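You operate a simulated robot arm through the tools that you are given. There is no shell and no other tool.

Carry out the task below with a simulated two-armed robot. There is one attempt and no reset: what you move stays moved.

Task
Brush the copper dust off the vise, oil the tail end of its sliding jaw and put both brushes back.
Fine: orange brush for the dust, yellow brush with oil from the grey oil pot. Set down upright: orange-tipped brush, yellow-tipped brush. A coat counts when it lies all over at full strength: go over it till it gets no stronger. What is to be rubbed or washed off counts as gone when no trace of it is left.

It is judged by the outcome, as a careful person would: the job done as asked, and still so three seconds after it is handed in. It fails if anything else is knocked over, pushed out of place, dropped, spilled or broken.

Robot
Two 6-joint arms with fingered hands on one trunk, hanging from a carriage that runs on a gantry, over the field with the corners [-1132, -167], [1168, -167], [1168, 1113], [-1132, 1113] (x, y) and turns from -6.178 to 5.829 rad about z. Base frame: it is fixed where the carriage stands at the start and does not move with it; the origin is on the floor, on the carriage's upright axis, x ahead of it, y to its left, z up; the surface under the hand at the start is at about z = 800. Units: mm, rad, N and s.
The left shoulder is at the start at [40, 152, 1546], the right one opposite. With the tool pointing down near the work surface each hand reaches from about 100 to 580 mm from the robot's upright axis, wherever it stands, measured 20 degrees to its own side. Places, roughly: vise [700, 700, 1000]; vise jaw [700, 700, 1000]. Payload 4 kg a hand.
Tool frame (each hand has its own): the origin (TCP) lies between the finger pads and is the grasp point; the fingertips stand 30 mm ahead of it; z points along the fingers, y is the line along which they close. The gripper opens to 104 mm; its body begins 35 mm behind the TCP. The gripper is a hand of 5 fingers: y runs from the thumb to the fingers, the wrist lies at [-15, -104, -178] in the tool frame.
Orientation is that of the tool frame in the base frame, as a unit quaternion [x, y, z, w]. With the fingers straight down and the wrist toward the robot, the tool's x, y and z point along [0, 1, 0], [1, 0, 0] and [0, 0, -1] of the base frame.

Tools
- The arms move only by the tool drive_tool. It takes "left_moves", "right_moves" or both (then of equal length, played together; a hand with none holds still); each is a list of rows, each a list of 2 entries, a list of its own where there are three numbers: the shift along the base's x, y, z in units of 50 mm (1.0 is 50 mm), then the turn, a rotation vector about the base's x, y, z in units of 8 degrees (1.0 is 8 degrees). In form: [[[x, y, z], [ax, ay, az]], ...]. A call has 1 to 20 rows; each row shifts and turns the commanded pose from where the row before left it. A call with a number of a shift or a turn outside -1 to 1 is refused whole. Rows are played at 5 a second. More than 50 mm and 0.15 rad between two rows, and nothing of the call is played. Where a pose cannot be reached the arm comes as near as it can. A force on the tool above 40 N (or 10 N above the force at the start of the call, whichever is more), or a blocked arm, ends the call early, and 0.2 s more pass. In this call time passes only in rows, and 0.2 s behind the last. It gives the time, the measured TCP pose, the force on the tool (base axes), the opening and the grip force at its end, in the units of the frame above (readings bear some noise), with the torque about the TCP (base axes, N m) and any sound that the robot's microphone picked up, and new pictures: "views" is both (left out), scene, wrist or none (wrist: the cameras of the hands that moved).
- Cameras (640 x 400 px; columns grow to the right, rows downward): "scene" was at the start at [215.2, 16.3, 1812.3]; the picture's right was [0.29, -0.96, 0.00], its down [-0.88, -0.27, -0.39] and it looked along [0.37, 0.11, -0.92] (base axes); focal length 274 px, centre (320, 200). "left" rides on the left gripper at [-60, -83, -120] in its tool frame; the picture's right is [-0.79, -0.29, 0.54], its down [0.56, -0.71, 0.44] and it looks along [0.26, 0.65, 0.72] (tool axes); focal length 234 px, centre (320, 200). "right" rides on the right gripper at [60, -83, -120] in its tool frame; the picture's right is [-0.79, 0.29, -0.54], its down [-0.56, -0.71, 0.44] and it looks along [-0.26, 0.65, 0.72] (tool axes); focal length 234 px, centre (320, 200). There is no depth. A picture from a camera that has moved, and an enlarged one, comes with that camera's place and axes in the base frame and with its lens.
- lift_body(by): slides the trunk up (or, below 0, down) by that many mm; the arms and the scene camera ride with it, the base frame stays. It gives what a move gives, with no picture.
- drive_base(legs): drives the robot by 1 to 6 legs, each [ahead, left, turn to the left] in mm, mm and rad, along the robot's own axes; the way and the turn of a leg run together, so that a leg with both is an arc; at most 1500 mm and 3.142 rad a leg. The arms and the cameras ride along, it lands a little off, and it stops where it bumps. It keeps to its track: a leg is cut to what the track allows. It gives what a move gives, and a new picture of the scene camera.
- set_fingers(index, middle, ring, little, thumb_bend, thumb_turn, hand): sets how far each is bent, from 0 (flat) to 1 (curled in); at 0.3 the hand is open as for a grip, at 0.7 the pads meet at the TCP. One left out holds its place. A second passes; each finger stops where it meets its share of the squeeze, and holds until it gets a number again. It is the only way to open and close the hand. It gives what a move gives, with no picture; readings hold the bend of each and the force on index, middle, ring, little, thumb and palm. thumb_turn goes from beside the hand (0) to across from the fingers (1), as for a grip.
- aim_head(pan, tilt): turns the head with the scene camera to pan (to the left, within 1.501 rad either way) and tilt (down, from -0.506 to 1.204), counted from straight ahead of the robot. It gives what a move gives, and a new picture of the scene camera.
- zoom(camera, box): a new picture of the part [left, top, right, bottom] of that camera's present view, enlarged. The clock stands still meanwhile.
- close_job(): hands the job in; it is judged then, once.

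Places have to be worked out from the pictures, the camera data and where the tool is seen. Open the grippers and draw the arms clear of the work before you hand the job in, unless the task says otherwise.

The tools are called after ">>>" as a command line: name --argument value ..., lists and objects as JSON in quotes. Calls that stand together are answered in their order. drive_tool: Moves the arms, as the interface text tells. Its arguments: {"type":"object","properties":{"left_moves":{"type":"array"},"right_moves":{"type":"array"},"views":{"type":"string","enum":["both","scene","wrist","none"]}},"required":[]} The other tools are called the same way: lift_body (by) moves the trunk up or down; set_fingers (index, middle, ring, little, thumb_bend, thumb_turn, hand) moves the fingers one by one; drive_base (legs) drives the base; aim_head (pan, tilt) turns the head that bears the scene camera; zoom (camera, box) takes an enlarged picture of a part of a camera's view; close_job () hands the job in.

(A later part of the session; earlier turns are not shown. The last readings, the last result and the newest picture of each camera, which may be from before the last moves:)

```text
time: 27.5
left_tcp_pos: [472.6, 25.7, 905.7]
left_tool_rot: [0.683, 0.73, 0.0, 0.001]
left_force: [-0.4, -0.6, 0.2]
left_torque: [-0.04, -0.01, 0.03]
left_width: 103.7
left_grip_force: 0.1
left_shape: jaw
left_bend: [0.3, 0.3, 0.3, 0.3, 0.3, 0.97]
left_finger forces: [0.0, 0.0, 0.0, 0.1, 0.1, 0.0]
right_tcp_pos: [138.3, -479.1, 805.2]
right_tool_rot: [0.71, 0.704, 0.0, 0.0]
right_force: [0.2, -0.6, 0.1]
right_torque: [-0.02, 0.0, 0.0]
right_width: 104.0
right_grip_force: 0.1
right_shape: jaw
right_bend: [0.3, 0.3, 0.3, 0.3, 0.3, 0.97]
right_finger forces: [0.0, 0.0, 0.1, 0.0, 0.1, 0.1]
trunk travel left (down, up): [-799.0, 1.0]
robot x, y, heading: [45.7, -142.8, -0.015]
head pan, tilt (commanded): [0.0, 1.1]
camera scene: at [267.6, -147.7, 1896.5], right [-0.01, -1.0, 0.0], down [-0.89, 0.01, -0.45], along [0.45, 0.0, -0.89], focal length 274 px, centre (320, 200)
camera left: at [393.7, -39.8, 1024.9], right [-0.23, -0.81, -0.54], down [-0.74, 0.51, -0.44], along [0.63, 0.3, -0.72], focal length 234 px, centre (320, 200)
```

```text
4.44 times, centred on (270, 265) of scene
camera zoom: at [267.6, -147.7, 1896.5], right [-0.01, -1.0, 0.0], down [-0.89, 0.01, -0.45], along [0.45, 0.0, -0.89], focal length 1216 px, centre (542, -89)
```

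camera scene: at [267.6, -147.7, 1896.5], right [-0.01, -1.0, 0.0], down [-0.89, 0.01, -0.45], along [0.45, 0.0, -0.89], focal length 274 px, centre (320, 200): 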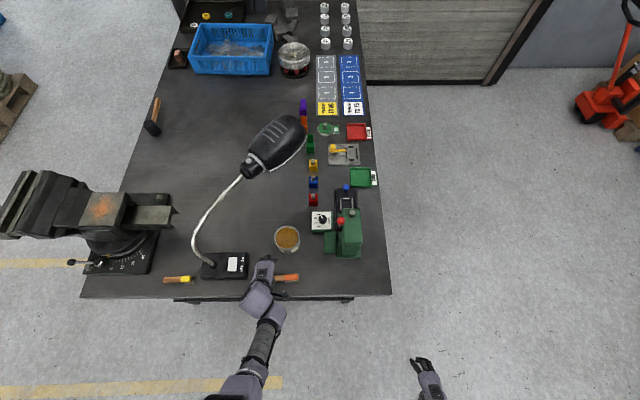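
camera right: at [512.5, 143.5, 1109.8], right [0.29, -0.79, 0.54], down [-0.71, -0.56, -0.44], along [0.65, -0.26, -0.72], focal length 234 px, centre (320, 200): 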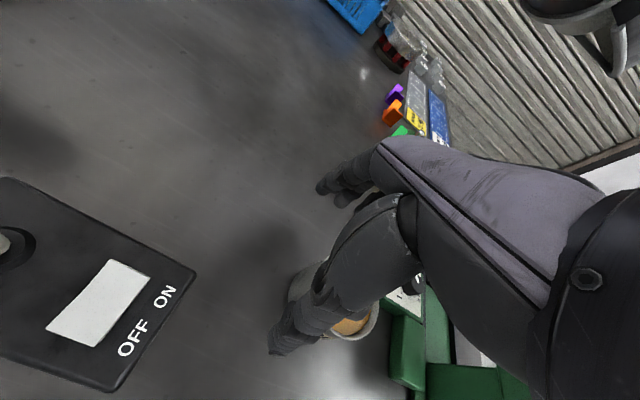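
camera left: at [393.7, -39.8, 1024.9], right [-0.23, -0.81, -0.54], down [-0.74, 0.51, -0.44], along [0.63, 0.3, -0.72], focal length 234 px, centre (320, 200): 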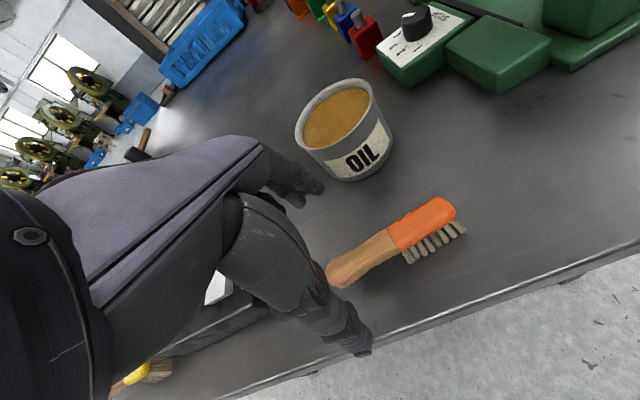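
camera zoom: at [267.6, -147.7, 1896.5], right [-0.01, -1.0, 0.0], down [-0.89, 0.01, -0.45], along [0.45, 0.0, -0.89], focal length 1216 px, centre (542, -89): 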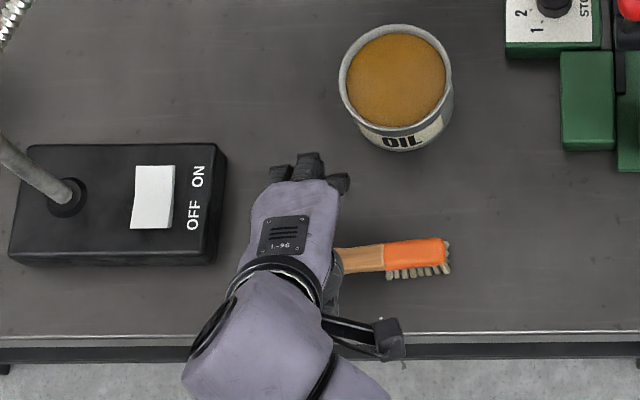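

The finger row spans roughly y = 4–72, so I shift the hand 10 mm toward the head and descend to handle height.

>>> drive_tool --left_moves '[[[0, -0.2, 0], [0, 0, 0]], [[0, 0, -0.6], [0, 0, 0]], [[0, 0, -0.6], [0, 0, 0]]]' --views "both"

>>> zoom --camera "scene" --box '[220, 220, 320, 310]'

>>> zoom --camera "left" --box '[240, 120, 480, 360]'

```text
time: 28.3
left_tcp_pos: [486.3, 39.1, 882.1]
left_tool_rot: [0.687, 0.726, -0.014, -0.01]
left_force: [-0.5, 0.3, 0.1]
left_torque: [0.01, -0.03, -0.02]
left_width: 103.8
left_grip_force: 0.0
left_shape: jaw
left_bend: [0.3, 0.3, 0.3, 0.3, 0.3, 0.97]
left_finger forces: [0.0, 0.0, 0.0, 0.0, 0.0, 0.1]
left hand out of reach, approached as far as the arm can: row 2, 3
right_tcp_pos: [138.4, -478.8, 804.4]
right_tool_rot: [0.71, 0.704, 0.0, 0.0]
right_force: [0.2, 0.8, 0.3]
right_torque: [0.0, -0.02, 0.01]
right_width: 103.7
right_grip_force: 0.0
right_shape: jaw
right_bend: [0.3, 0.3, 0.3, 0.3, 0.3, 0.97]
right_finger forces: [0.1, 0.1, 0.0, 0.0, 0.1, 0.1]
trunk travel left (down, up): [-799.0, 1.0]
robot x, y, heading: [43.2, -143.8, -0.009]
head pan, tilt (commanded): [0.0, 1.1]
camera scene: at [267.5, -147.5, 1896.4], right [-0.01, -1.0, 0.0], down [-0.89, 0.01, -0.45], along [0.45, 0.0, -0.89], focal length 274 px, centre (320, 200)
camera left: at [410.9, -25.3, 1004.2], right [-0.26, -0.81, -0.53], down [-0.75, 0.52, -0.41], along [0.61, 0.29, -0.74], focal length 234 px, centre (320, 200)
```

scene: 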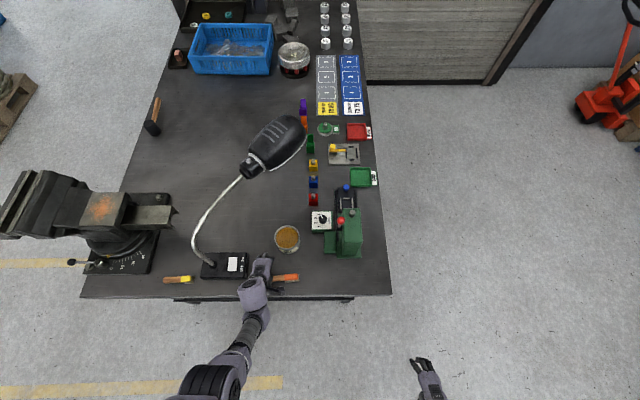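
left: 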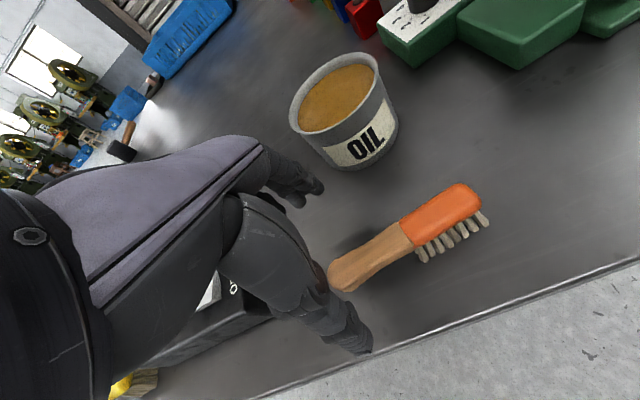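

```text
4.44 times, centred on (270, 265) of scene
camera zoom: at [267.5, -147.5, 1896.4], right [-0.01, -1.0, 0.0], down [-0.89, 0.01, -0.45], along [0.45, 0.0, -0.89], focal length 1216 px, centre (542, -89)
```

zoom: 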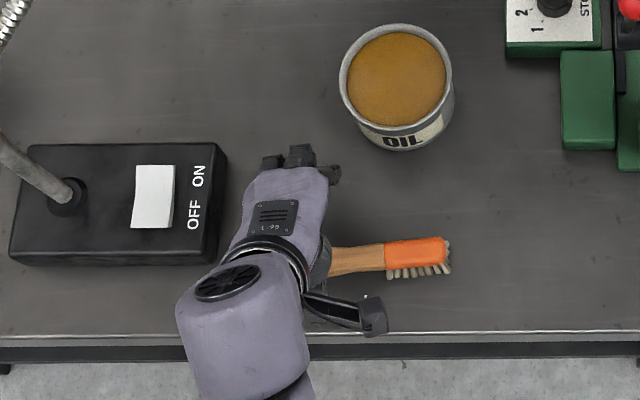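

```text
1.67 times, centred on (360, 240) of left
camera zoom: at [410.9, -25.3, 1004.2], right [-0.26, -0.81, -0.53], down [-0.75, 0.52, -0.41], along [0.61, 0.29, -0.74], focal length 390 px, centre (253, 133)
```

zoom: 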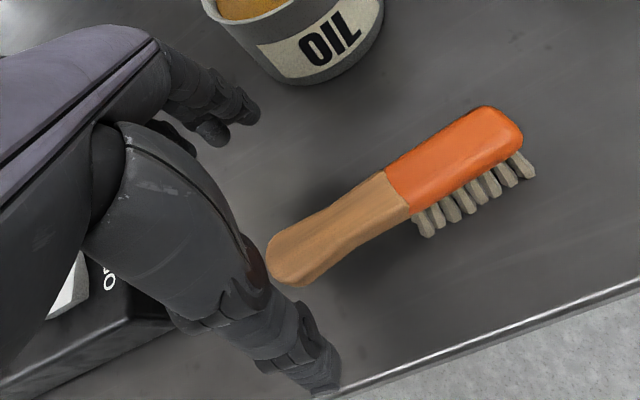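

The arm is at full stretch because the trunk is too high. I raise the hand first and then lower the trunk, so the arm gets room to bend.

>>> drive_tool --left_moves '[[[-0.27, -0.4, 0.6], [0, 0, 0]]]' --views "none"

```text
time: 28.7
left_tcp_pos: [455.5, -9.3, 871.6]
left_tool_rot: [0.683, 0.73, -0.002, 0.0]
left_force: [-0.8, -0.4, -0.1]
left_torque: [0.04, -0.05, 0.0]
left_width: 103.9
left_grip_force: 0.1
left_shape: jaw
left_bend: [0.3, 0.3, 0.3, 0.3, 0.3, 0.97]
left_finger forces: [0.0, 0.0, 0.0, 0.0, 0.0, 0.1]
right_tcp_pos: [132.4, -481.7, 803.4]
right_tool_rot: [0.711, 0.703, -0.003, -0.002]
right_force: [-1.9, -0.5, -0.1]
right_torque: [0.04, -0.11, 0.03]
right_width: 103.6
right_grip_force: 0.0
right_shape: jaw
right_bend: [0.3, 0.3, 0.3, 0.3, 0.3, 0.97]
right_finger forces: [0.0, 0.1, 0.0, 0.0, 0.0, 0.0]
trunk travel left (down, up): [-799.0, 1.0]
robot x, y, heading: [43.3, -143.1, -0.009]
head pan, tilt (commanded): [0.0, 1.1]
```

The command had kept accumulating, so the hand jumped to (456, −9, 872). I check that the brush still stands.

>>> drive_tool --left_moves '[[[0, 0, 0.3], [0, 0, 0]]]' --views "both"

>>> zoom --camera "scene" --box '[220, 220, 320, 310]'

```text
time: 29.1
left_tcp_pos: [460.0, -6.8, 888.6]
left_tool_rot: [0.682, 0.731, -0.001, 0.001]
left_force: [0.0, -0.2, 0.3]
left_torque: [-0.01, -0.01, -0.04]
left_width: 103.8
left_grip_force: 0.1
left_shape: jaw
left_bend: [0.3, 0.3, 0.3, 0.3, 0.3, 0.97]
left_finger forces: [0.0, 0.1, 0.0, 0.1, 0.0, 0.0]
right_tcp_pos: [137.2, -479.4, 804.9]
right_tool_rot: [0.71, 0.704, 0.0, -0.001]
right_force: [-0.3, 0.6, 0.4]
right_torque: [0.0, 0.01, 0.01]
right_width: 103.8
right_grip_force: 0.0
right_shape: jaw
right_bend: [0.3, 0.3, 0.3, 0.3, 0.3, 0.97]
right_finger forces: [0.1, 0.0, 0.0, 0.1, 0.1, 0.0]
trunk travel left (down, up): [-799.0, 1.0]
robot x, y, heading: [44.8, -143.5, -0.014]
head pan, tilt (commanded): [0.0, 1.1]
camera scene: at [267.4, -147.8, 1896.3], right [-0.01, -1.0, 0.0], down [-0.89, 0.01, -0.45], along [0.45, 0.0, -0.89], focal length 274 px, centre (320, 200)
camera left: at [379.9, -71.8, 1007.8], right [-0.23, -0.81, -0.54], down [-0.74, 0.51, -0.44], along [0.63, 0.3, -0.72], focal length 234 px, centre (320, 200)
```

scene: 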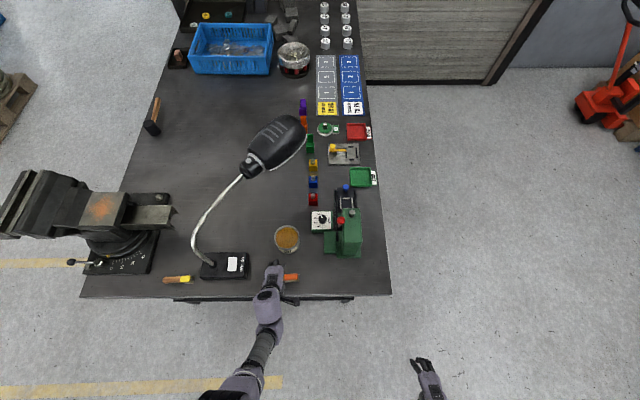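
left: 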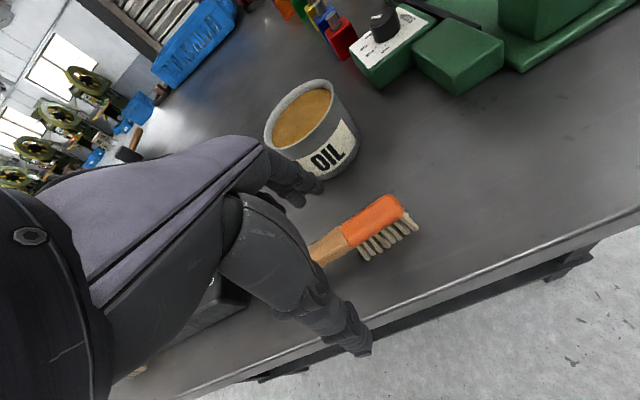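

```text
4.44 times, centred on (270, 265) of scene
camera zoom: at [267.4, -147.8, 1896.3], right [-0.01, -1.0, 0.0], down [-0.89, 0.01, -0.45], along [0.45, 0.0, -0.89], focal length 1216 px, centre (542, -89)
```

zoom: 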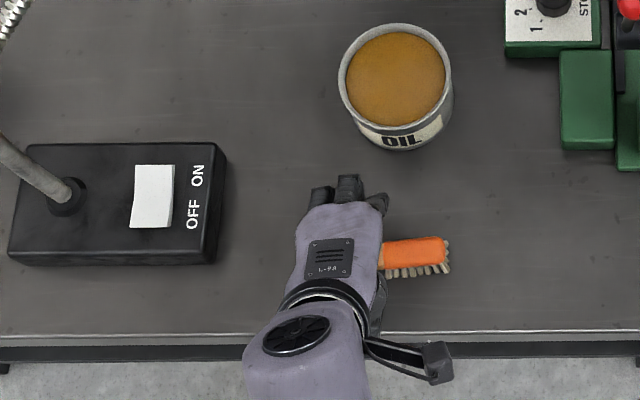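

The brush is undisturbed. I centre the hand over the handle while raising it, then lower the trunk.

>>> drive_tool --left_moves '[[[0, 0, 0.7], [0, 0, 0]], [[0.25, 0.4, 0.6], [0, 0, 0]]]' --views "none"

>>> lift_body --by -75

```text
time: 29.7
left_tcp_pos: [471.7, 13.4, 954.7]
left_tool_rot: [0.683, 0.73, 0.0, 0.001]
left_force: [-1.6, 0.3, 0.6]
left_torque: [0.04, -0.01, 0.03]
left_width: 103.9
left_grip_force: 0.0
left_shape: jaw
left_bend: [0.3, 0.3, 0.3, 0.3, 0.3, 0.97]
left_finger forces: [0.0, 0.0, 0.1, 0.0, 0.0, 0.0]
right_tcp_pos: [138.1, -479.6, 803.8]
right_tool_rot: [0.71, 0.704, 0.0, -0.001]
right_force: [-0.3, -0.3, -0.1]
right_torque: [0.0, 0.01, -0.02]
right_width: 104.0
right_grip_force: 0.0
right_shape: jaw
right_bend: [0.3, 0.3, 0.3, 0.3, 0.3, 0.97]
right_finger forces: [0.1, 0.0, 0.1, 0.0, 0.0, 0.0]
trunk travel left (down, up): [-799.0, 1.0]
robot x, y, heading: [47.8, -150.8, -0.012]
head pan, tilt (commanded): [0.0, 1.1]
```

```text
time: 30.9
left_tcp_pos: [473.7, 13.8, 880.3]
left_tool_rot: [0.683, 0.731, 0.0, 0.0]
left_force: [0.1, -0.5, -0.4]
left_torque: [-0.02, -0.02, -0.02]
left_width: 104.1
left_grip_force: 0.1
left_shape: jaw
left_bend: [0.3, 0.3, 0.3, 0.3, 0.3, 0.97]
left_finger forces: [0.0, 0.1, 0.0, 0.1, 0.0, 0.1]
right_tcp_pos: [138.4, -479.2, 728.3]
right_tool_rot: [0.71, 0.704, -0.001, 0.0]
right_force: [-0.7, 0.3, -0.8]
right_torque: [-0.02, -0.02, 0.03]
right_width: 103.8
right_grip_force: 0.1
right_shape: jaw
right_bend: [0.3, 0.3, 0.3, 0.3, 0.3, 0.97]
right_finger forces: [0.0, 0.1, 0.0, 0.0, 0.0, 0.0]
trunk travel left (down, up): [-724.0, 76.0]
robot x, y, heading: [46.5, -141.9, -0.01]
head pan, tilt (commanded): [0.0, 1.1]
```

The hand is now at (473, 14, 880) with the arm well bent. I lower it to handle height in two steps.

>>> drive_tool --left_moves '[[[0, 0, -0.35], [0, 0, 0]], [[0, 0, -0.35], [0, 0, 0]]]' --views "both"

>>> zoom --camera "left" --box '[240, 120, 480, 360]'

>>> zoom --camera "scene" --box '[220, 220, 320, 310]'

```text
time: 31.4
left_tcp_pos: [472.9, 10.7, 845.2]
left_tool_rot: [0.683, 0.731, -0.002, 0.0]
left_force: [-0.5, -0.2, 0.4]
left_torque: [0.0, 0.03, -0.03]
left_width: 103.8
left_grip_force: 0.1
left_shape: jaw
left_bend: [0.3, 0.3, 0.3, 0.3, 0.3, 0.97]
left_finger forces: [0.0, 0.0, 0.1, 0.0, 0.0, 0.0]
right_tcp_pos: [137.9, -479.0, 727.9]
right_tool_rot: [0.71, 0.704, 0.0, 0.0]
right_force: [-0.7, 0.6, 0.6]
right_torque: [0.02, 0.02, -0.02]
right_width: 103.9
right_grip_force: 0.1
right_shape: jaw
right_bend: [0.3, 0.3, 0.3, 0.3, 0.3, 0.97]
right_finger forces: [0.1, 0.1, 0.1, 0.0, 0.0, 0.0]
trunk travel left (down, up): [-724.0, 76.0]
robot x, y, heading: [47.9, -146.4, -0.009]
head pan, tilt (commanded): [0.0, 1.1]
camera scene: at [267.5, -147.6, 1821.4], right [-0.01, -1.0, 0.0], down [-0.89, 0.01, -0.45], along [0.45, 0.0, -0.89], focal length 274 px, centre (320, 200)
camera left: at [393.2, -54.3, 965.2], right [-0.23, -0.81, -0.54], down [-0.74, 0.51, -0.44], along [0.63, 0.3, -0.72], focal length 234 px, centre (320, 200)
```

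scene: 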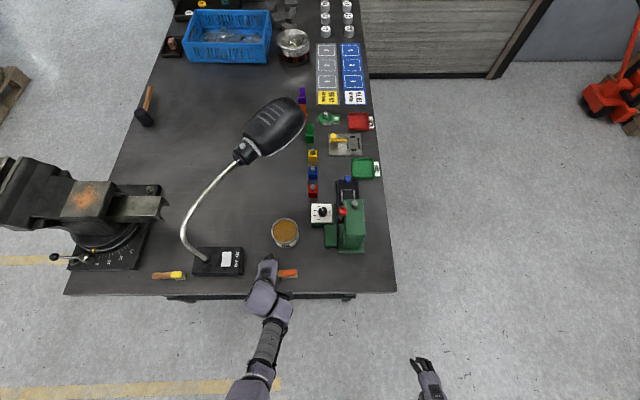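
left: 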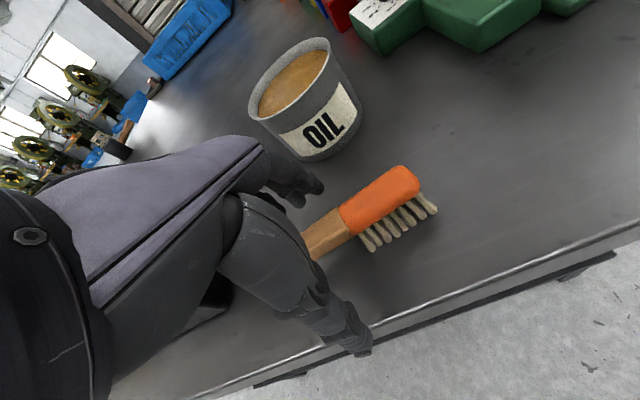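

```text
1.67 times, centred on (360, 240) of left
camera zoom: at [393.2, -54.3, 965.2], right [-0.23, -0.81, -0.54], down [-0.74, 0.51, -0.44], along [0.63, 0.3, -0.72], focal length 390 px, centre (253, 133)
```

zoom: 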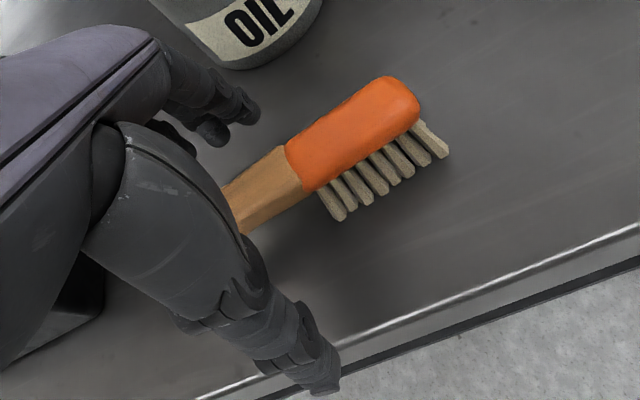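

```text
4.44 times, centred on (270, 265) of scene
camera zoom: at [267.5, -147.6, 1821.4], right [-0.01, -1.0, 0.0], down [-0.89, 0.01, -0.45], along [0.45, 0.0, -0.89], focal length 1216 px, centre (542, -89)
```

zoom: 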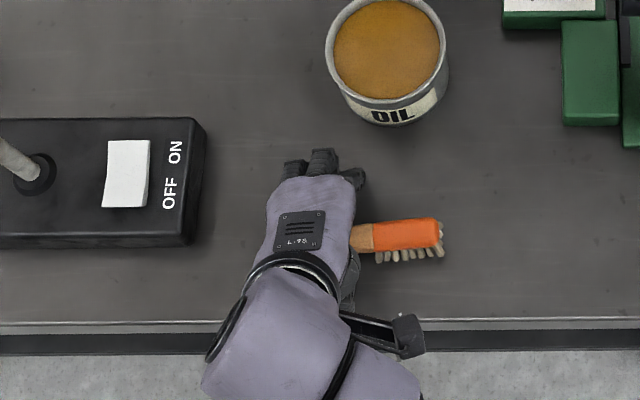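

The handle lies right at the grasp point. I close the fingers and thumb together.

>>> set_fingers --hand "left" --index 0.8 --middle 0.8 --ring 0.8 --little 0.8 --thumb_bend 0.8

>>> zoom --camera "left" --box '[240, 120, 480, 360]'

>>> zoom --camera "scene" --box '[220, 220, 320, 310]'

```text
time: 32.5
left_tcp_pos: [471.2, 10.2, 846.2]
left_tool_rot: [0.682, 0.731, 0.001, 0.0]
left_force: [-0.7, -0.6, 0.6]
left_torque: [-0.09, -0.04, -0.06]
left_width: 0.3
left_grip_force: 22.5
left_shape: fingers
left_bend: [0.79, 0.79, 0.79, 0.8, 0.73, 0.94]
left_finger forces: [15.5, 3.7, 4.3, 2.9, 19.2, 0.1]
right_tcp_pos: [137.7, -479.0, 728.2]
right_tool_rot: [0.711, 0.704, 0.0, -0.001]
right_force: [0.6, 0.2, 0.6]
right_torque: [0.01, 0.01, -0.01]
right_width: 103.7
right_grip_force: 0.1
right_shape: jaw
right_bend: [0.3, 0.3, 0.3, 0.3, 0.3, 0.97]
right_finger forces: [0.0, 0.0, 0.0, 0.0, 0.0, 0.0]
trunk travel left (down, up): [-724.0, 76.0]
robot x, y, heading: [42.4, -148.0, -0.01]
head pan, tilt (commanded): [0.0, 1.1]
```

```text
1.67 times, centred on (360, 240) of left
camera zoom: at [392.8, -54.3, 965.2], right [-0.23, -0.81, -0.54], down [-0.74, 0.51, -0.44], along [0.63, 0.3, -0.72], focal length 390 px, centre (253, 133)
```

zoom: 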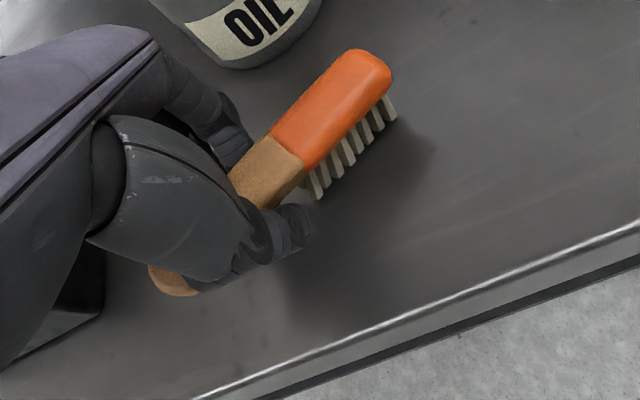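

```text
4.44 times, centred on (270, 265) of scene
camera zoom: at [267.5, -147.7, 1821.4], right [-0.01, -1.0, 0.0], down [-0.89, 0.01, -0.45], along [0.45, 0.0, -0.89], focal length 1216 px, centre (542, -89)
```

zoom: 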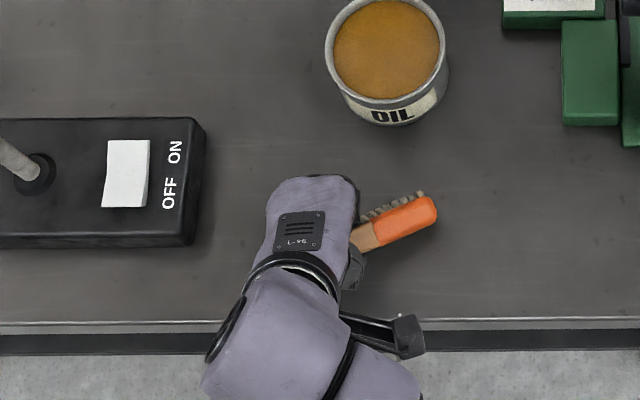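

The grip holds (index 15 N, thumb 19 N), but the brush yawed and rolled a little in the hand. I lift it to see its true attitude.

>>> drive_tool --left_moves '[[[0, 0, 0.5], [0, 0, 0]], [[0, 0, 0.9], [0, 0, 0]]]' --views "both"

>>> zoom --camera "left" --box '[240, 120, 480, 360]'

>>> zoom --camera "scene" --box '[220, 220, 320, 310]'

```text
time: 33.0
left_tcp_pos: [480.4, 29.5, 919.4]
left_tool_rot: [0.685, 0.729, 0.015, -0.004]
left_force: [-1.4, 1.4, -0.6]
left_torque: [0.05, -0.01, 0.0]
left_width: 0.2
left_grip_force: 22.0
left_shape: fingers
left_bend: [0.79, 0.79, 0.79, 0.8, 0.73, 0.94]
left_finger forces: [15.5, 3.4, 3.3, 3.9, 19.1, 0.2]
right_tcp_pos: [138.9, -477.9, 728.9]
right_tool_rot: [0.71, 0.704, 0.001, 0.001]
right_force: [-0.4, -0.4, -0.2]
right_torque: [0.0, 0.01, -0.01]
right_width: 104.0
right_grip_force: 0.1
right_shape: jaw
right_bend: [0.3, 0.3, 0.3, 0.3, 0.3, 0.97]
right_finger forces: [0.1, 0.0, 0.1, 0.0, 0.0, 0.0]
trunk travel left (down, up): [-724.0, 76.0]
robot x, y, heading: [45.7, -140.1, -0.013]
head pan, tilt (commanded): [0.0, 1.1]
camera scene: at [267.6, -147.5, 1821.4], right [-0.01, -1.0, 0.0], down [-0.89, 0.01, -0.45], along [0.45, 0.0, -0.89], focal length 274 px, centre (320, 200)
camera left: at [400.0, -39.1, 1035.4], right [-0.23, -0.79, -0.57], down [-0.73, 0.52, -0.43], along [0.64, 0.32, -0.7], focal length 234 px, centre (320, 200)
```

scene: 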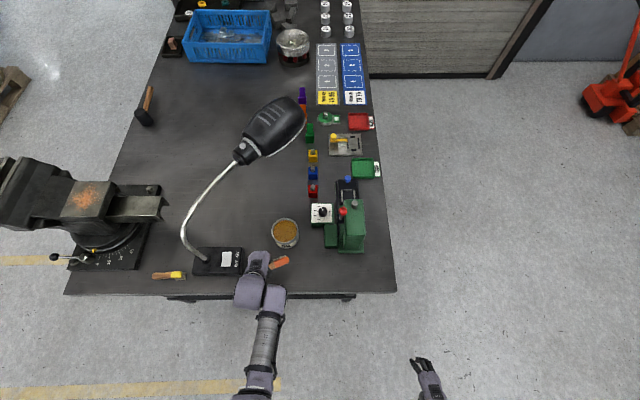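
left: 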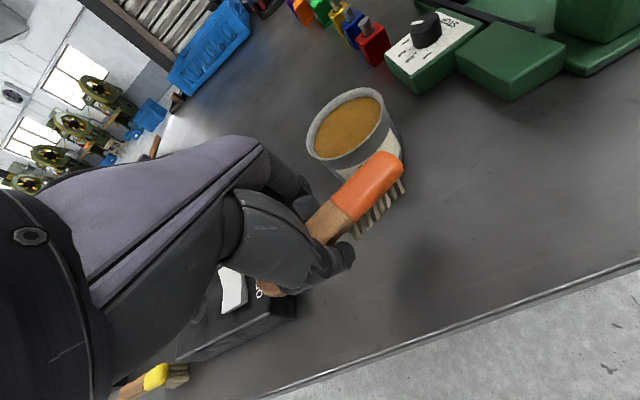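

```text
1.67 times, centred on (360, 240) of left
camera zoom: at [400.0, -39.1, 1035.4], right [-0.23, -0.79, -0.57], down [-0.73, 0.52, -0.43], along [0.64, 0.32, -0.7], focal length 390 px, centre (253, 133)
```

zoom: 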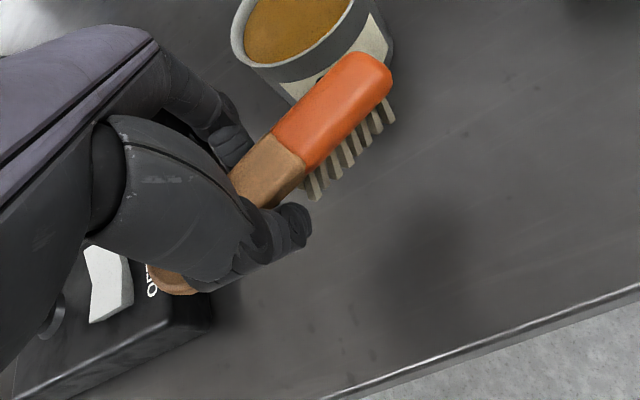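

```text
4.44 times, centred on (270, 265) of scene
camera zoom: at [267.6, -147.5, 1821.4], right [-0.01, -1.0, 0.0], down [-0.89, 0.01, -0.45], along [0.45, 0.0, -0.89], focal length 1216 px, centre (542, -89)
```

zoom: 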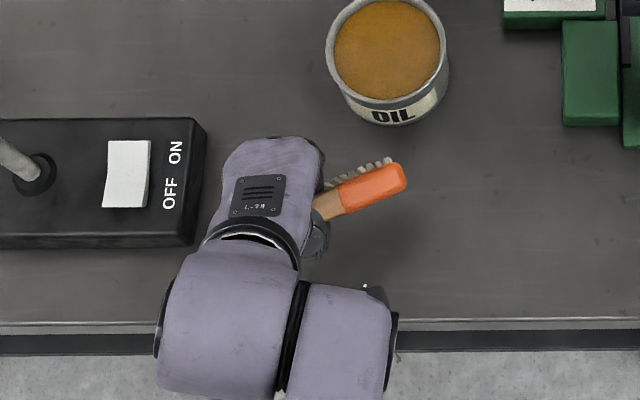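

The grip is steady, but the brush is rolled with its bristles tilted toward +x by roughly 35°, and the head is yawed and pitched a little. I back the robot off to free space, then turn the hand so the bristles point straight down.

>>> drive_tool --left_moves '[[[0, 0, 0.8], [0, 0, 0]], [[0, 0, 0.2], [0, 0, 0]]]' --views "none"

>>> drive_base --legs '[[-250, 0, 0]]'

```text
time: 33.9
left_tcp_pos: [481.5, 55.4, 968.7]
left_tool_rot: [0.686, 0.726, 0.033, -0.02]
left_force: [-0.1, -0.8, -1.5]
left_torque: [0.02, 0.03, -0.01]
left_width: 0.0
left_grip_force: 22.2
left_shape: fingers
left_bend: [0.79, 0.79, 0.79, 0.8, 0.73, 0.94]
left_finger forces: [15.2, 3.5, 3.2, 4.0, 18.9, 0.0]
right_tcp_pos: [137.9, -477.7, 728.2]
right_tool_rot: [0.711, 0.703, 0.0, 0.0]
right_force: [0.1, -0.3, 0.0]
right_torque: [0.01, 0.0, 0.01]
right_width: 103.8
right_grip_force: 0.1
right_shape: jaw
right_bend: [0.3, 0.3, 0.3, 0.3, 0.3, 0.97]
right_finger forces: [0.0, 0.0, 0.0, 0.0, 0.1, 0.0]
trunk travel left (down, up): [-724.0, 76.0]
robot x, y, heading: [45.0, -144.7, -0.006]
head pan, tilt (commanded): [0.0, 1.1]
stopped in row 2 (left hand): the arm was blocked; the commanded pose is now the measured one
```

```text
time: 35.7
left_tcp_pos: [232.0, 57.0, 968.1]
left_tool_rot: [0.686, 0.726, 0.032, -0.021]
left_force: [0.7, -0.2, -0.5]
left_torque: [0.03, -0.01, -0.01]
left_width: 0.2
left_grip_force: 22.7
left_shape: fingers
left_bend: [0.79, 0.79, 0.79, 0.8, 0.73, 0.94]
left_finger forces: [15.0, 3.5, 3.2, 4.1, 18.9, 0.1]
right_tcp_pos: [-112.6, -476.8, 728.7]
right_tool_rot: [0.711, 0.703, 0.0, 0.0]
right_force: [0.5, 0.3, -0.2]
right_torque: [0.03, 0.01, 0.02]
right_width: 103.5
right_grip_force: 0.1
right_shape: jaw
right_bend: [0.3, 0.3, 0.3, 0.3, 0.3, 0.97]
right_finger forces: [0.0, 0.0, 0.0, 0.0, 0.0, 0.0]
trunk travel left (down, up): [-724.0, 76.0]
robot x, y, heading: [-210.4, -141.2, -0.01]
head pan, tilt (commanded): [0.0, 1.1]
camera scene: at [17.4, -145.1, 1821.3], right [-0.01, -1.0, 0.0], down [-0.89, 0.01, -0.45], along [0.45, 0.0, -0.89], focal length 274 px, centre (320, 200)
```

scene: 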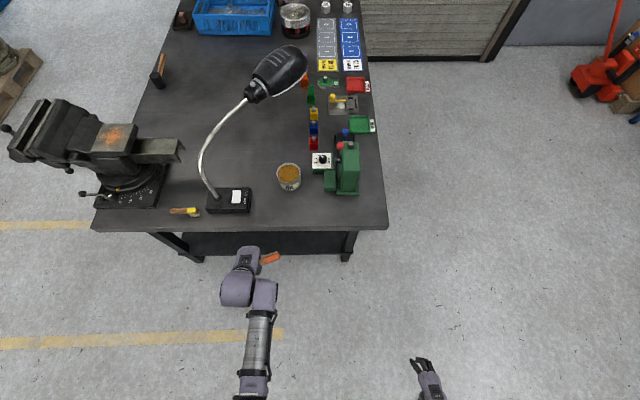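

The "blocked" stops come when the left hand is close to the robot's centreline and high. I move it further left while rotating it about +y, which levels the brush, and I pull the parked right hand further back.

>>> drive_tool --left_moves '[[[0, 0.5, 0], [-0.3, 0.9, 0]], [[0, 0.5, 0], [-0.3, 0.9, 0]], [[0, 0.5, 0], [-0.3, 0.9, 0]], [[0, 0.5, 0], [-0.3, 0.9, 0]]]' --views "both"

>>> zoom --camera "left" --box '[240, 120, 480, 360]'

>>> zoom --camera "scene" --box '[180, 200, 300, 310]'

```text
time: 36.7
left_tcp_pos: [231.4, 156.9, 968.4]
left_tool_rot: [0.671, 0.7, -0.201, -0.143]
left_force: [0.8, -0.4, -0.6]
left_torque: [0.05, 0.03, -0.04]
left_width: 0.0
left_grip_force: 21.7
left_shape: fingers
left_bend: [0.79, 0.79, 0.79, 0.8, 0.73, 0.94]
left_finger forces: [14.7, 3.2, 3.0, 4.4, 18.4, 0.0]
right_tcp_pos: [-110.5, -476.3, 728.8]
right_tool_rot: [0.71, 0.705, 0.001, 0.0]
right_force: [-0.4, -0.7, 0.5]
right_torque: [-0.03, -0.01, -0.01]
right_width: 103.6
right_grip_force: 0.0
right_shape: jaw
right_bend: [0.3, 0.3, 0.3, 0.3, 0.3, 0.97]
right_finger forces: [0.2, 0.0, 0.0, 0.0, 0.0, 0.0]
trunk travel left (down, up): [-724.0, 76.0]
robot x, y, heading: [-204.2, -141.7, -0.011]
head pan, tilt (commanded): [0.0, 1.1]
camera scene: at [17.7, -144.9, 1821.5], right [-0.01, -1.0, 0.0], down [-0.89, 0.01, -0.45], along [0.45, 0.0, -0.89], focal length 274 px, centre (320, 200)
camera left: at [217.5, 106.2, 1116.7], right [-0.46, -0.84, -0.29], down [-0.86, 0.51, -0.09], along [0.22, 0.21, -0.95], focal length 234 px, centre (320, 200)
```

scene: 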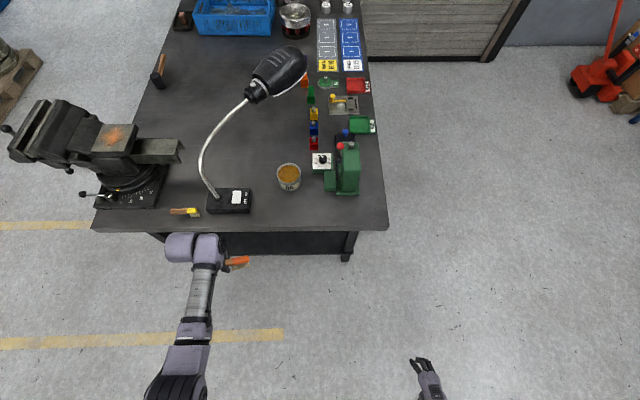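
left: 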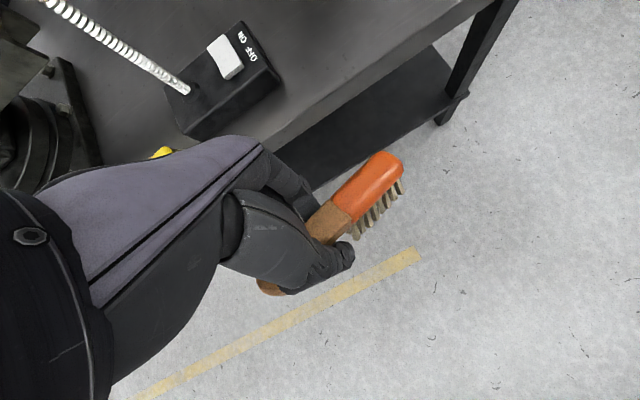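

```text
1.67 times, centred on (360, 240) of left
camera zoom: at [217.5, 106.2, 1116.7], right [-0.46, -0.84, -0.29], down [-0.86, 0.51, -0.09], along [0.22, 0.21, -0.95], focal length 390 px, centre (253, 133)
```

zoom: 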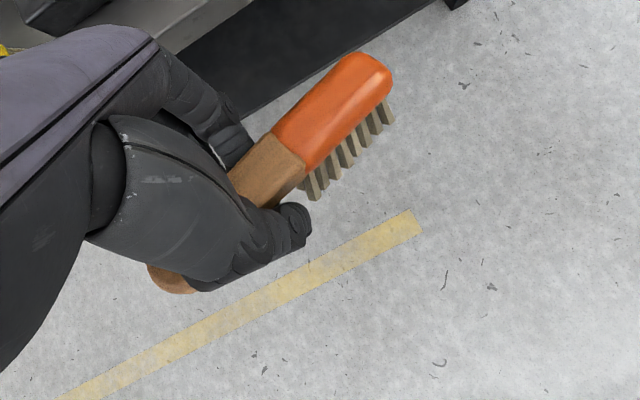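

```text
3.64 times, centred on (240, 255) of scene
camera zoom: at [17.7, -144.9, 1821.5], right [-0.01, -1.0, 0.0], down [-0.89, 0.01, -0.45], along [0.45, 0.0, -0.89], focal length 995 px, centre (611, 0)
```

zoom: 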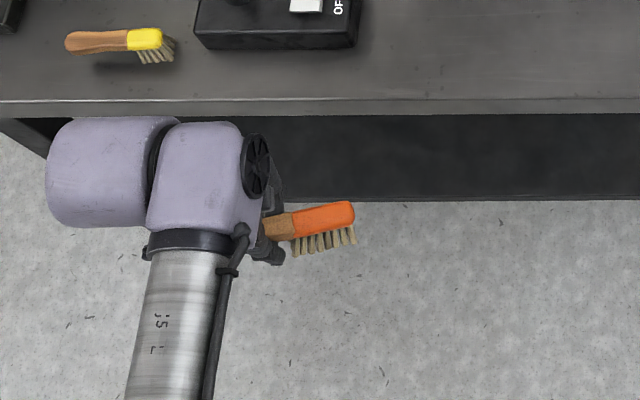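

Triangulating the brush in the hand, its axis is now level and yawed about 15°, but I over-rolled it by about 13°. I turn back that much and look again.

>>> drive_tool --left_moves '[[[0, 0.3, 0], [0, -0.8, 0]], [[0, 0.3, 0], [0, -0.8, 0]], [[0, 0, 0], [0, 0, 0]]]' --views "both"

>>> zoom --camera "left" --box '[280, 130, 440, 290]'

>>> zoom --camera "scene" --box '[160, 220, 260, 290]'

```text
time: 37.5
left_tcp_pos: [232.9, 187.2, 967.9]
left_tool_rot: [0.69, 0.711, -0.123, -0.064]
left_force: [-0.3, 0.2, -1.1]
left_torque: [0.01, 0.01, 0.01]
left_width: 0.0
left_grip_force: 21.4
left_shape: fingers
left_bend: [0.79, 0.79, 0.79, 0.8, 0.73, 0.94]
left_finger forces: [14.4, 3.1, 2.9, 4.3, 18.3, 0.0]
right_tcp_pos: [-111.7, -476.6, 728.0]
right_tool_rot: [0.71, 0.704, 0.0, 0.0]
right_force: [0.0, 0.1, -0.2]
right_torque: [-0.02, -0.01, 0.02]
right_width: 103.8
right_grip_force: 0.0
right_shape: jaw
right_bend: [0.3, 0.3, 0.3, 0.3, 0.3, 0.97]
right_finger forces: [0.0, 0.0, 0.1, 0.1, 0.0, 0.0]
trunk travel left (down, up): [-724.0, 76.0]
robot x, y, heading: [-206.3, -145.2, -0.01]
head pan, tilt (commanded): [0.0, 1.1]
camera scene: at [17.6, -145.2, 1821.4], right [-0.01, -1.0, 0.0], down [-0.89, 0.01, -0.45], along [0.45, 0.0, -0.89], focal length 274 px, centre (320, 200)
camera left: at [186.1, 135.4, 1109.2], right [-0.39, -0.84, -0.38], down [-0.82, 0.51, -0.28], along [0.43, 0.21, -0.88], focal length 234 px, centre (320, 200)
```

scene: 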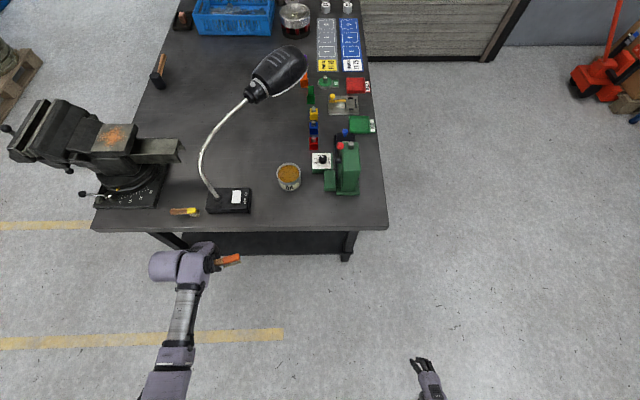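
left: 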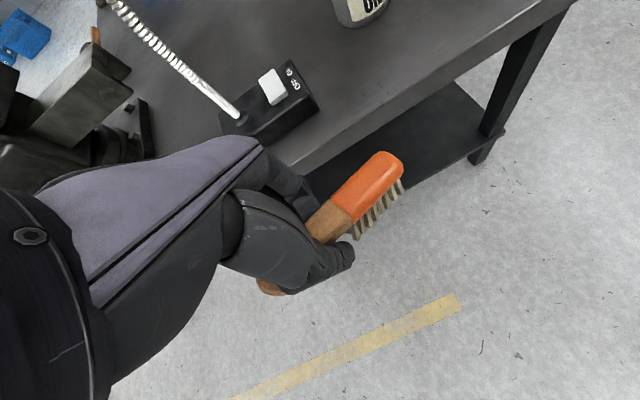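

```text
2.50 times, centred on (360, 210) of left
camera zoom: at [186.1, 135.4, 1109.2], right [-0.39, -0.84, -0.38], down [-0.82, 0.51, -0.28], along [0.43, 0.21, -0.88], focal length 585 px, centre (220, 175)
```

zoom: 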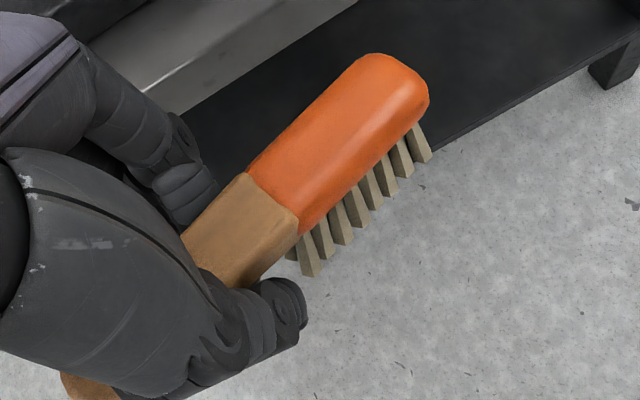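

```text
5.71 times, centred on (210, 255) of scene
camera zoom: at [17.6, -145.2, 1821.4], right [-0.01, -1.0, 0.0], down [-0.89, 0.01, -0.45], along [0.45, 0.0, -0.89], focal length 1563 px, centre (949, -114)
```

zoom: 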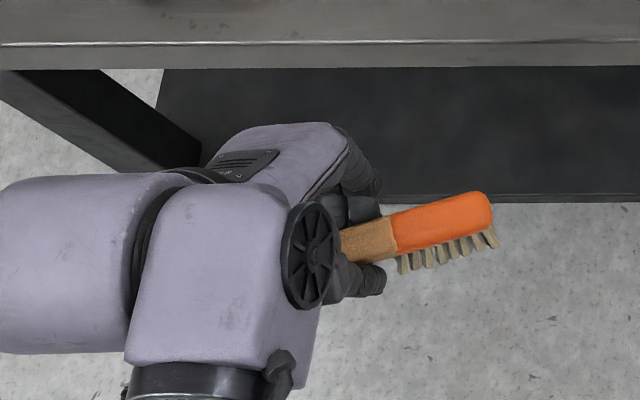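

The bristle tips are now level at z ≈ 920, with the TCP at z = 968, so they sit 48 mm below the TCP and are centred about (+12, −43) from it. I retract the right hand further, raise the trunk, and test how high the left hand can go.

>>> drive_tool --right_moves '[[[-0.8, 0, 0], [0, 0, 0]], [[-0.8, 0, 0], [0, 0, 0]], [[-0.8, 0, 0], [0, 0, 0]]]' --views "none"

>>> lift_body --by 76

>>> drive_tool --left_moves '[[[0, 0, 0.7], [0, 0, 0]], [[0, 0, 0.7], [0, 0, 0]]]' --views "none"

```text
time: 38.3
left_tcp_pos: [232.6, 187.4, 966.8]
left_tool_rot: [0.69, 0.711, -0.123, -0.064]
left_force: [0.4, 0.2, -0.7]
left_torque: [0.04, 0.03, 0.0]
left_width: 0.0
left_grip_force: 21.3
left_shape: fingers
left_bend: [0.79, 0.79, 0.79, 0.8, 0.73, 0.94]
left_finger forces: [14.4, 3.1, 2.8, 4.4, 18.2, 0.0]
right_tcp_pos: [-203.7, -481.1, 742.8]
right_tool_rot: [0.706, 0.708, 0.001, -0.008]
right_force: [1.2, -0.1, -0.5]
right_torque: [-0.02, 0.01, -0.02]
right_width: 103.9
right_grip_force: 0.0
right_shape: jaw
right_bend: [0.3, 0.3, 0.3, 0.3, 0.3, 0.97]
right_finger forces: [0.0, 0.0, 0.0, 0.0, 0.0, 0.0]
right hand out of reach, approached as far as the arm can: row 2, 3
trunk travel left (down, up): [-724.0, 76.0]
robot x, y, heading: [-206.1, -144.6, -0.007]
head pan, tilt (commanded): [0.0, 1.1]
```

```text
time: 39.4
left_tcp_pos: [233.9, 186.6, 1043.2]
left_tool_rot: [0.689, 0.712, -0.124, -0.064]
left_force: [-0.8, 0.7, -0.1]
left_torque: [0.04, 0.04, 0.0]
left_width: 0.0
left_grip_force: 21.2
left_shape: fingers
left_bend: [0.79, 0.79, 0.79, 0.8, 0.73, 0.94]
left_finger forces: [14.4, 3.1, 3.0, 4.4, 18.2, 0.0]
right_tcp_pos: [-203.5, -481.6, 818.7]
right_tool_rot: [0.706, 0.708, 0.001, -0.007]
right_force: [1.2, -0.3, 0.0]
right_torque: [0.02, -0.03, 0.01]
right_width: 104.0
right_grip_force: 0.0
right_shape: jaw
right_bend: [0.3, 0.3, 0.3, 0.3, 0.3, 0.97]
right_finger forces: [0.0, 0.0, 0.1, 0.0, 0.0, 0.1]
trunk travel left (down, up): [-800.0, 0.0]
robot x, y, heading: [-203.4, -142.9, -0.008]
head pan, tilt (commanded): [0.0, 1.1]
```

```text
time: 40.0
left_tcp_pos: [233.1, 184.7, 1114.9]
left_tool_rot: [0.689, 0.711, -0.124, -0.064]
left_force: [0.2, -0.8, -0.9]
left_torque: [0.04, -0.01, 0.0]
left_width: 0.0
left_grip_force: 21.4
left_shape: fingers
left_bend: [0.79, 0.79, 0.79, 0.8, 0.73, 0.94]
left_finger forces: [14.2, 3.1, 2.8, 4.4, 18.1, 0.1]
right_tcp_pos: [-202.8, -481.7, 819.3]
right_tool_rot: [0.706, 0.708, 0.002, -0.008]
right_force: [-0.1, 0.4, 0.1]
right_torque: [-0.02, 0.02, -0.01]
right_width: 104.1
right_grip_force: 0.1
right_shape: jaw
right_bend: [0.3, 0.3, 0.3, 0.3, 0.3, 0.97]
right_finger forces: [0.1, 0.0, 0.1, 0.0, 0.1, 0.1]
trunk travel left (down, up): [-800.0, 0.0]
robot x, y, heading: [-200.2, -142.2, -0.005]
head pan, tilt (commanded): [0.0, 1.1]
```

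The left hand tracks well here. I raise it another 30 mm, then drive left and ahead to bring it above the anvil.

>>> drive_tool --left_moves '[[[0, 0, 0.6], [0, 0, 0]]]' --views "none"

>>> drive_base --legs '[[0, 457, 0], [300, 0, 0]]'

>>> aim_head --pan 0.35 --tilt 1.05

```text
time: 40.4
left_tcp_pos: [230.7, 184.1, 1144.7]
left_tool_rot: [0.69, 0.71, -0.123, -0.064]
left_force: [-0.2, -0.7, -1.9]
left_torque: [0.06, 0.03, 0.0]
left_width: 0.1
left_grip_force: 20.3
left_shape: fingers
left_bend: [0.79, 0.79, 0.79, 0.8, 0.73, 0.94]
left_finger forces: [12.6, 2.9, 2.7, 4.4, 18.1, 0.1]
right_tcp_pos: [-203.3, -482.0, 818.6]
right_tool_rot: [0.707, 0.707, 0.002, -0.007]
right_force: [-0.6, -0.3, -0.9]
right_torque: [-0.03, 0.0, -0.01]
right_width: 103.8
right_grip_force: 0.1
right_shape: jaw
right_bend: [0.3, 0.3, 0.3, 0.3, 0.3, 0.97]
right_finger forces: [0.0, 0.0, 0.1, 0.0, 0.0, 0.1]
trunk travel left (down, up): [-800.0, 0.0]
robot x, y, heading: [-204.4, -144.8, -0.009]
head pan, tilt (commanded): [0.0, 1.1]
```

```text
time: 44.8
left_tcp_pos: [537.8, 625.4, 1145.3]
left_tool_rot: [0.692, 0.708, -0.122, -0.064]
left_force: [0.0, 0.3, -0.7]
left_torque: [0.04, 0.04, 0.03]
left_width: 0.0
left_grip_force: 20.9
left_shape: fingers
left_bend: [0.79, 0.79, 0.79, 0.8, 0.73, 0.94]
left_finger forces: [12.7, 3.0, 2.7, 4.5, 18.1, 0.0]
right_tcp_pos: [98.5, -36.6, 818.5]
right_tool_rot: [0.709, 0.705, 0.001, -0.008]
right_force: [-0.6, 0.0, 0.1]
right_torque: [0.02, -0.02, -0.03]
right_width: 104.0
right_grip_force: 0.0
right_shape: jaw
right_bend: [0.3, 0.3, 0.3, 0.3, 0.3, 0.97]
right_finger forces: [0.0, 0.1, 0.0, 0.1, 0.1, 0.1]
trunk travel left (down, up): [-800.0, 0.0]
robot x, y, heading: [97.2, 301.7, -0.012]
head pan, tilt (commanded): [0.0, 1.1]
camera scene: at [321.6, 297.9, 1897.3], right [-0.01, -1.0, 0.0], down [-0.89, 0.01, -0.45], along [0.45, -0.01, -0.89], focal length 274 px, centre (320, 200)
```

scene: 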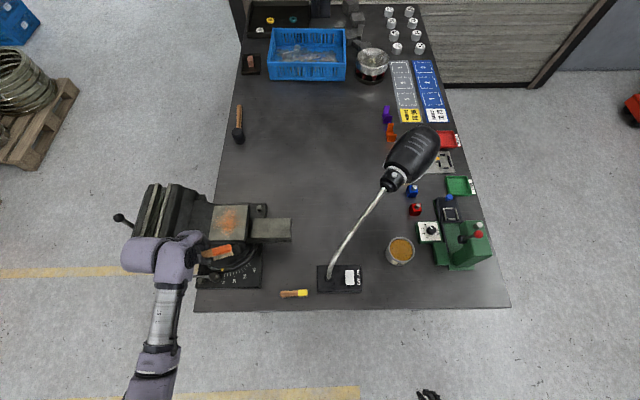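

```text
time: 45.6
left_tcp_pos: [537.3, 625.6, 1144.9]
left_tool_rot: [0.692, 0.709, -0.123, -0.065]
left_force: [-0.7, 0.4, -1.4]
left_torque: [0.02, 0.0, 0.01]
left_width: 0.0
left_grip_force: 20.5
left_shape: fingers
left_bend: [0.79, 0.79, 0.79, 0.8, 0.73, 0.94]
left_finger forces: [12.6, 2.9, 2.7, 4.5, 18.2, 0.1]
right_tcp_pos: [98.0, -36.4, 817.7]
right_tool_rot: [0.709, 0.705, 0.002, -0.008]
right_force: [-0.1, -0.1, -0.6]
right_torque: [0.0, -0.01, 0.0]
right_width: 103.9
right_grip_force: 0.0
right_shape: jaw
right_bend: [0.3, 0.3, 0.3, 0.3, 0.3, 0.97]
right_finger forces: [0.1, 0.1, 0.1, 0.1, 0.0, 0.1]
trunk travel left (down, up): [-800.0, 0.0]
robot x, y, heading: [100.3, 298.8, -0.017]
head pan, tilt (commanded): [0.351, 1.051]
camera scene: at [321.2, 320.7, 1900.4], right [0.33, -0.94, 0.0], down [-0.82, -0.29, -0.5], along [0.47, 0.16, -0.87], focal length 274 px, centre (320, 200)
```

scene: 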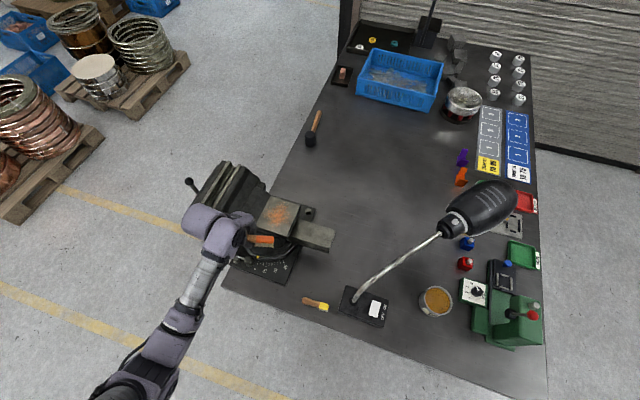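

Robot at (100, 300), hand at (537, 625, 1145) just in front of the anvil. I zoom in to check the anvil and wrist views before moving on.

>>> zoom --camera "scene" --box '[190, 150, 350, 290]'

>>> zoom --camera "left" --box '[0, 0, 640, 400]'

```text
2.86 times, centred on (270, 220) of scene
camera zoom: at [321.2, 320.7, 1900.4], right [0.33, -0.94, 0.0], down [-0.82, -0.29, -0.5], along [0.47, 0.16, -0.87], focal length 782 px, centre (463, 143)
```

zoom: 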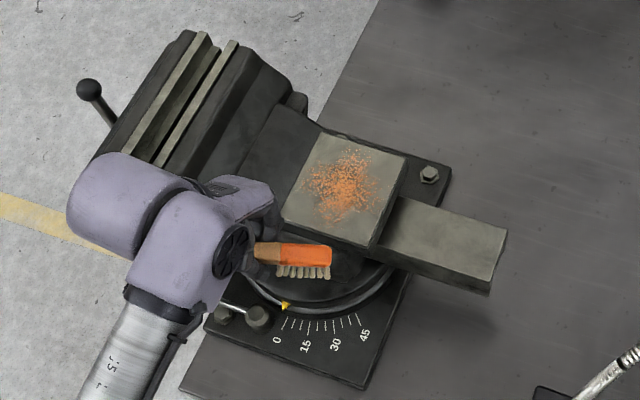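

```text
1.00 times, centred on (320, 200) of left (not enlarged: the box is as wide or as high as the picture)
camera zoom: at [490.2, 574.9, 1286.0], right [-0.39, -0.84, -0.38], down [-0.81, 0.51, -0.28], along [0.43, 0.2, -0.88], focal length 234 px, centre (320, 200)
```

zoom: 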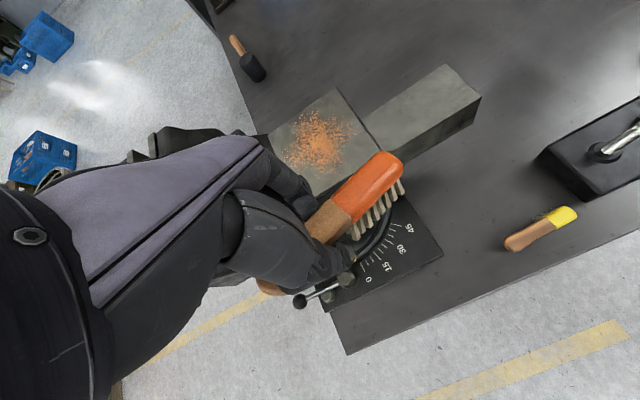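

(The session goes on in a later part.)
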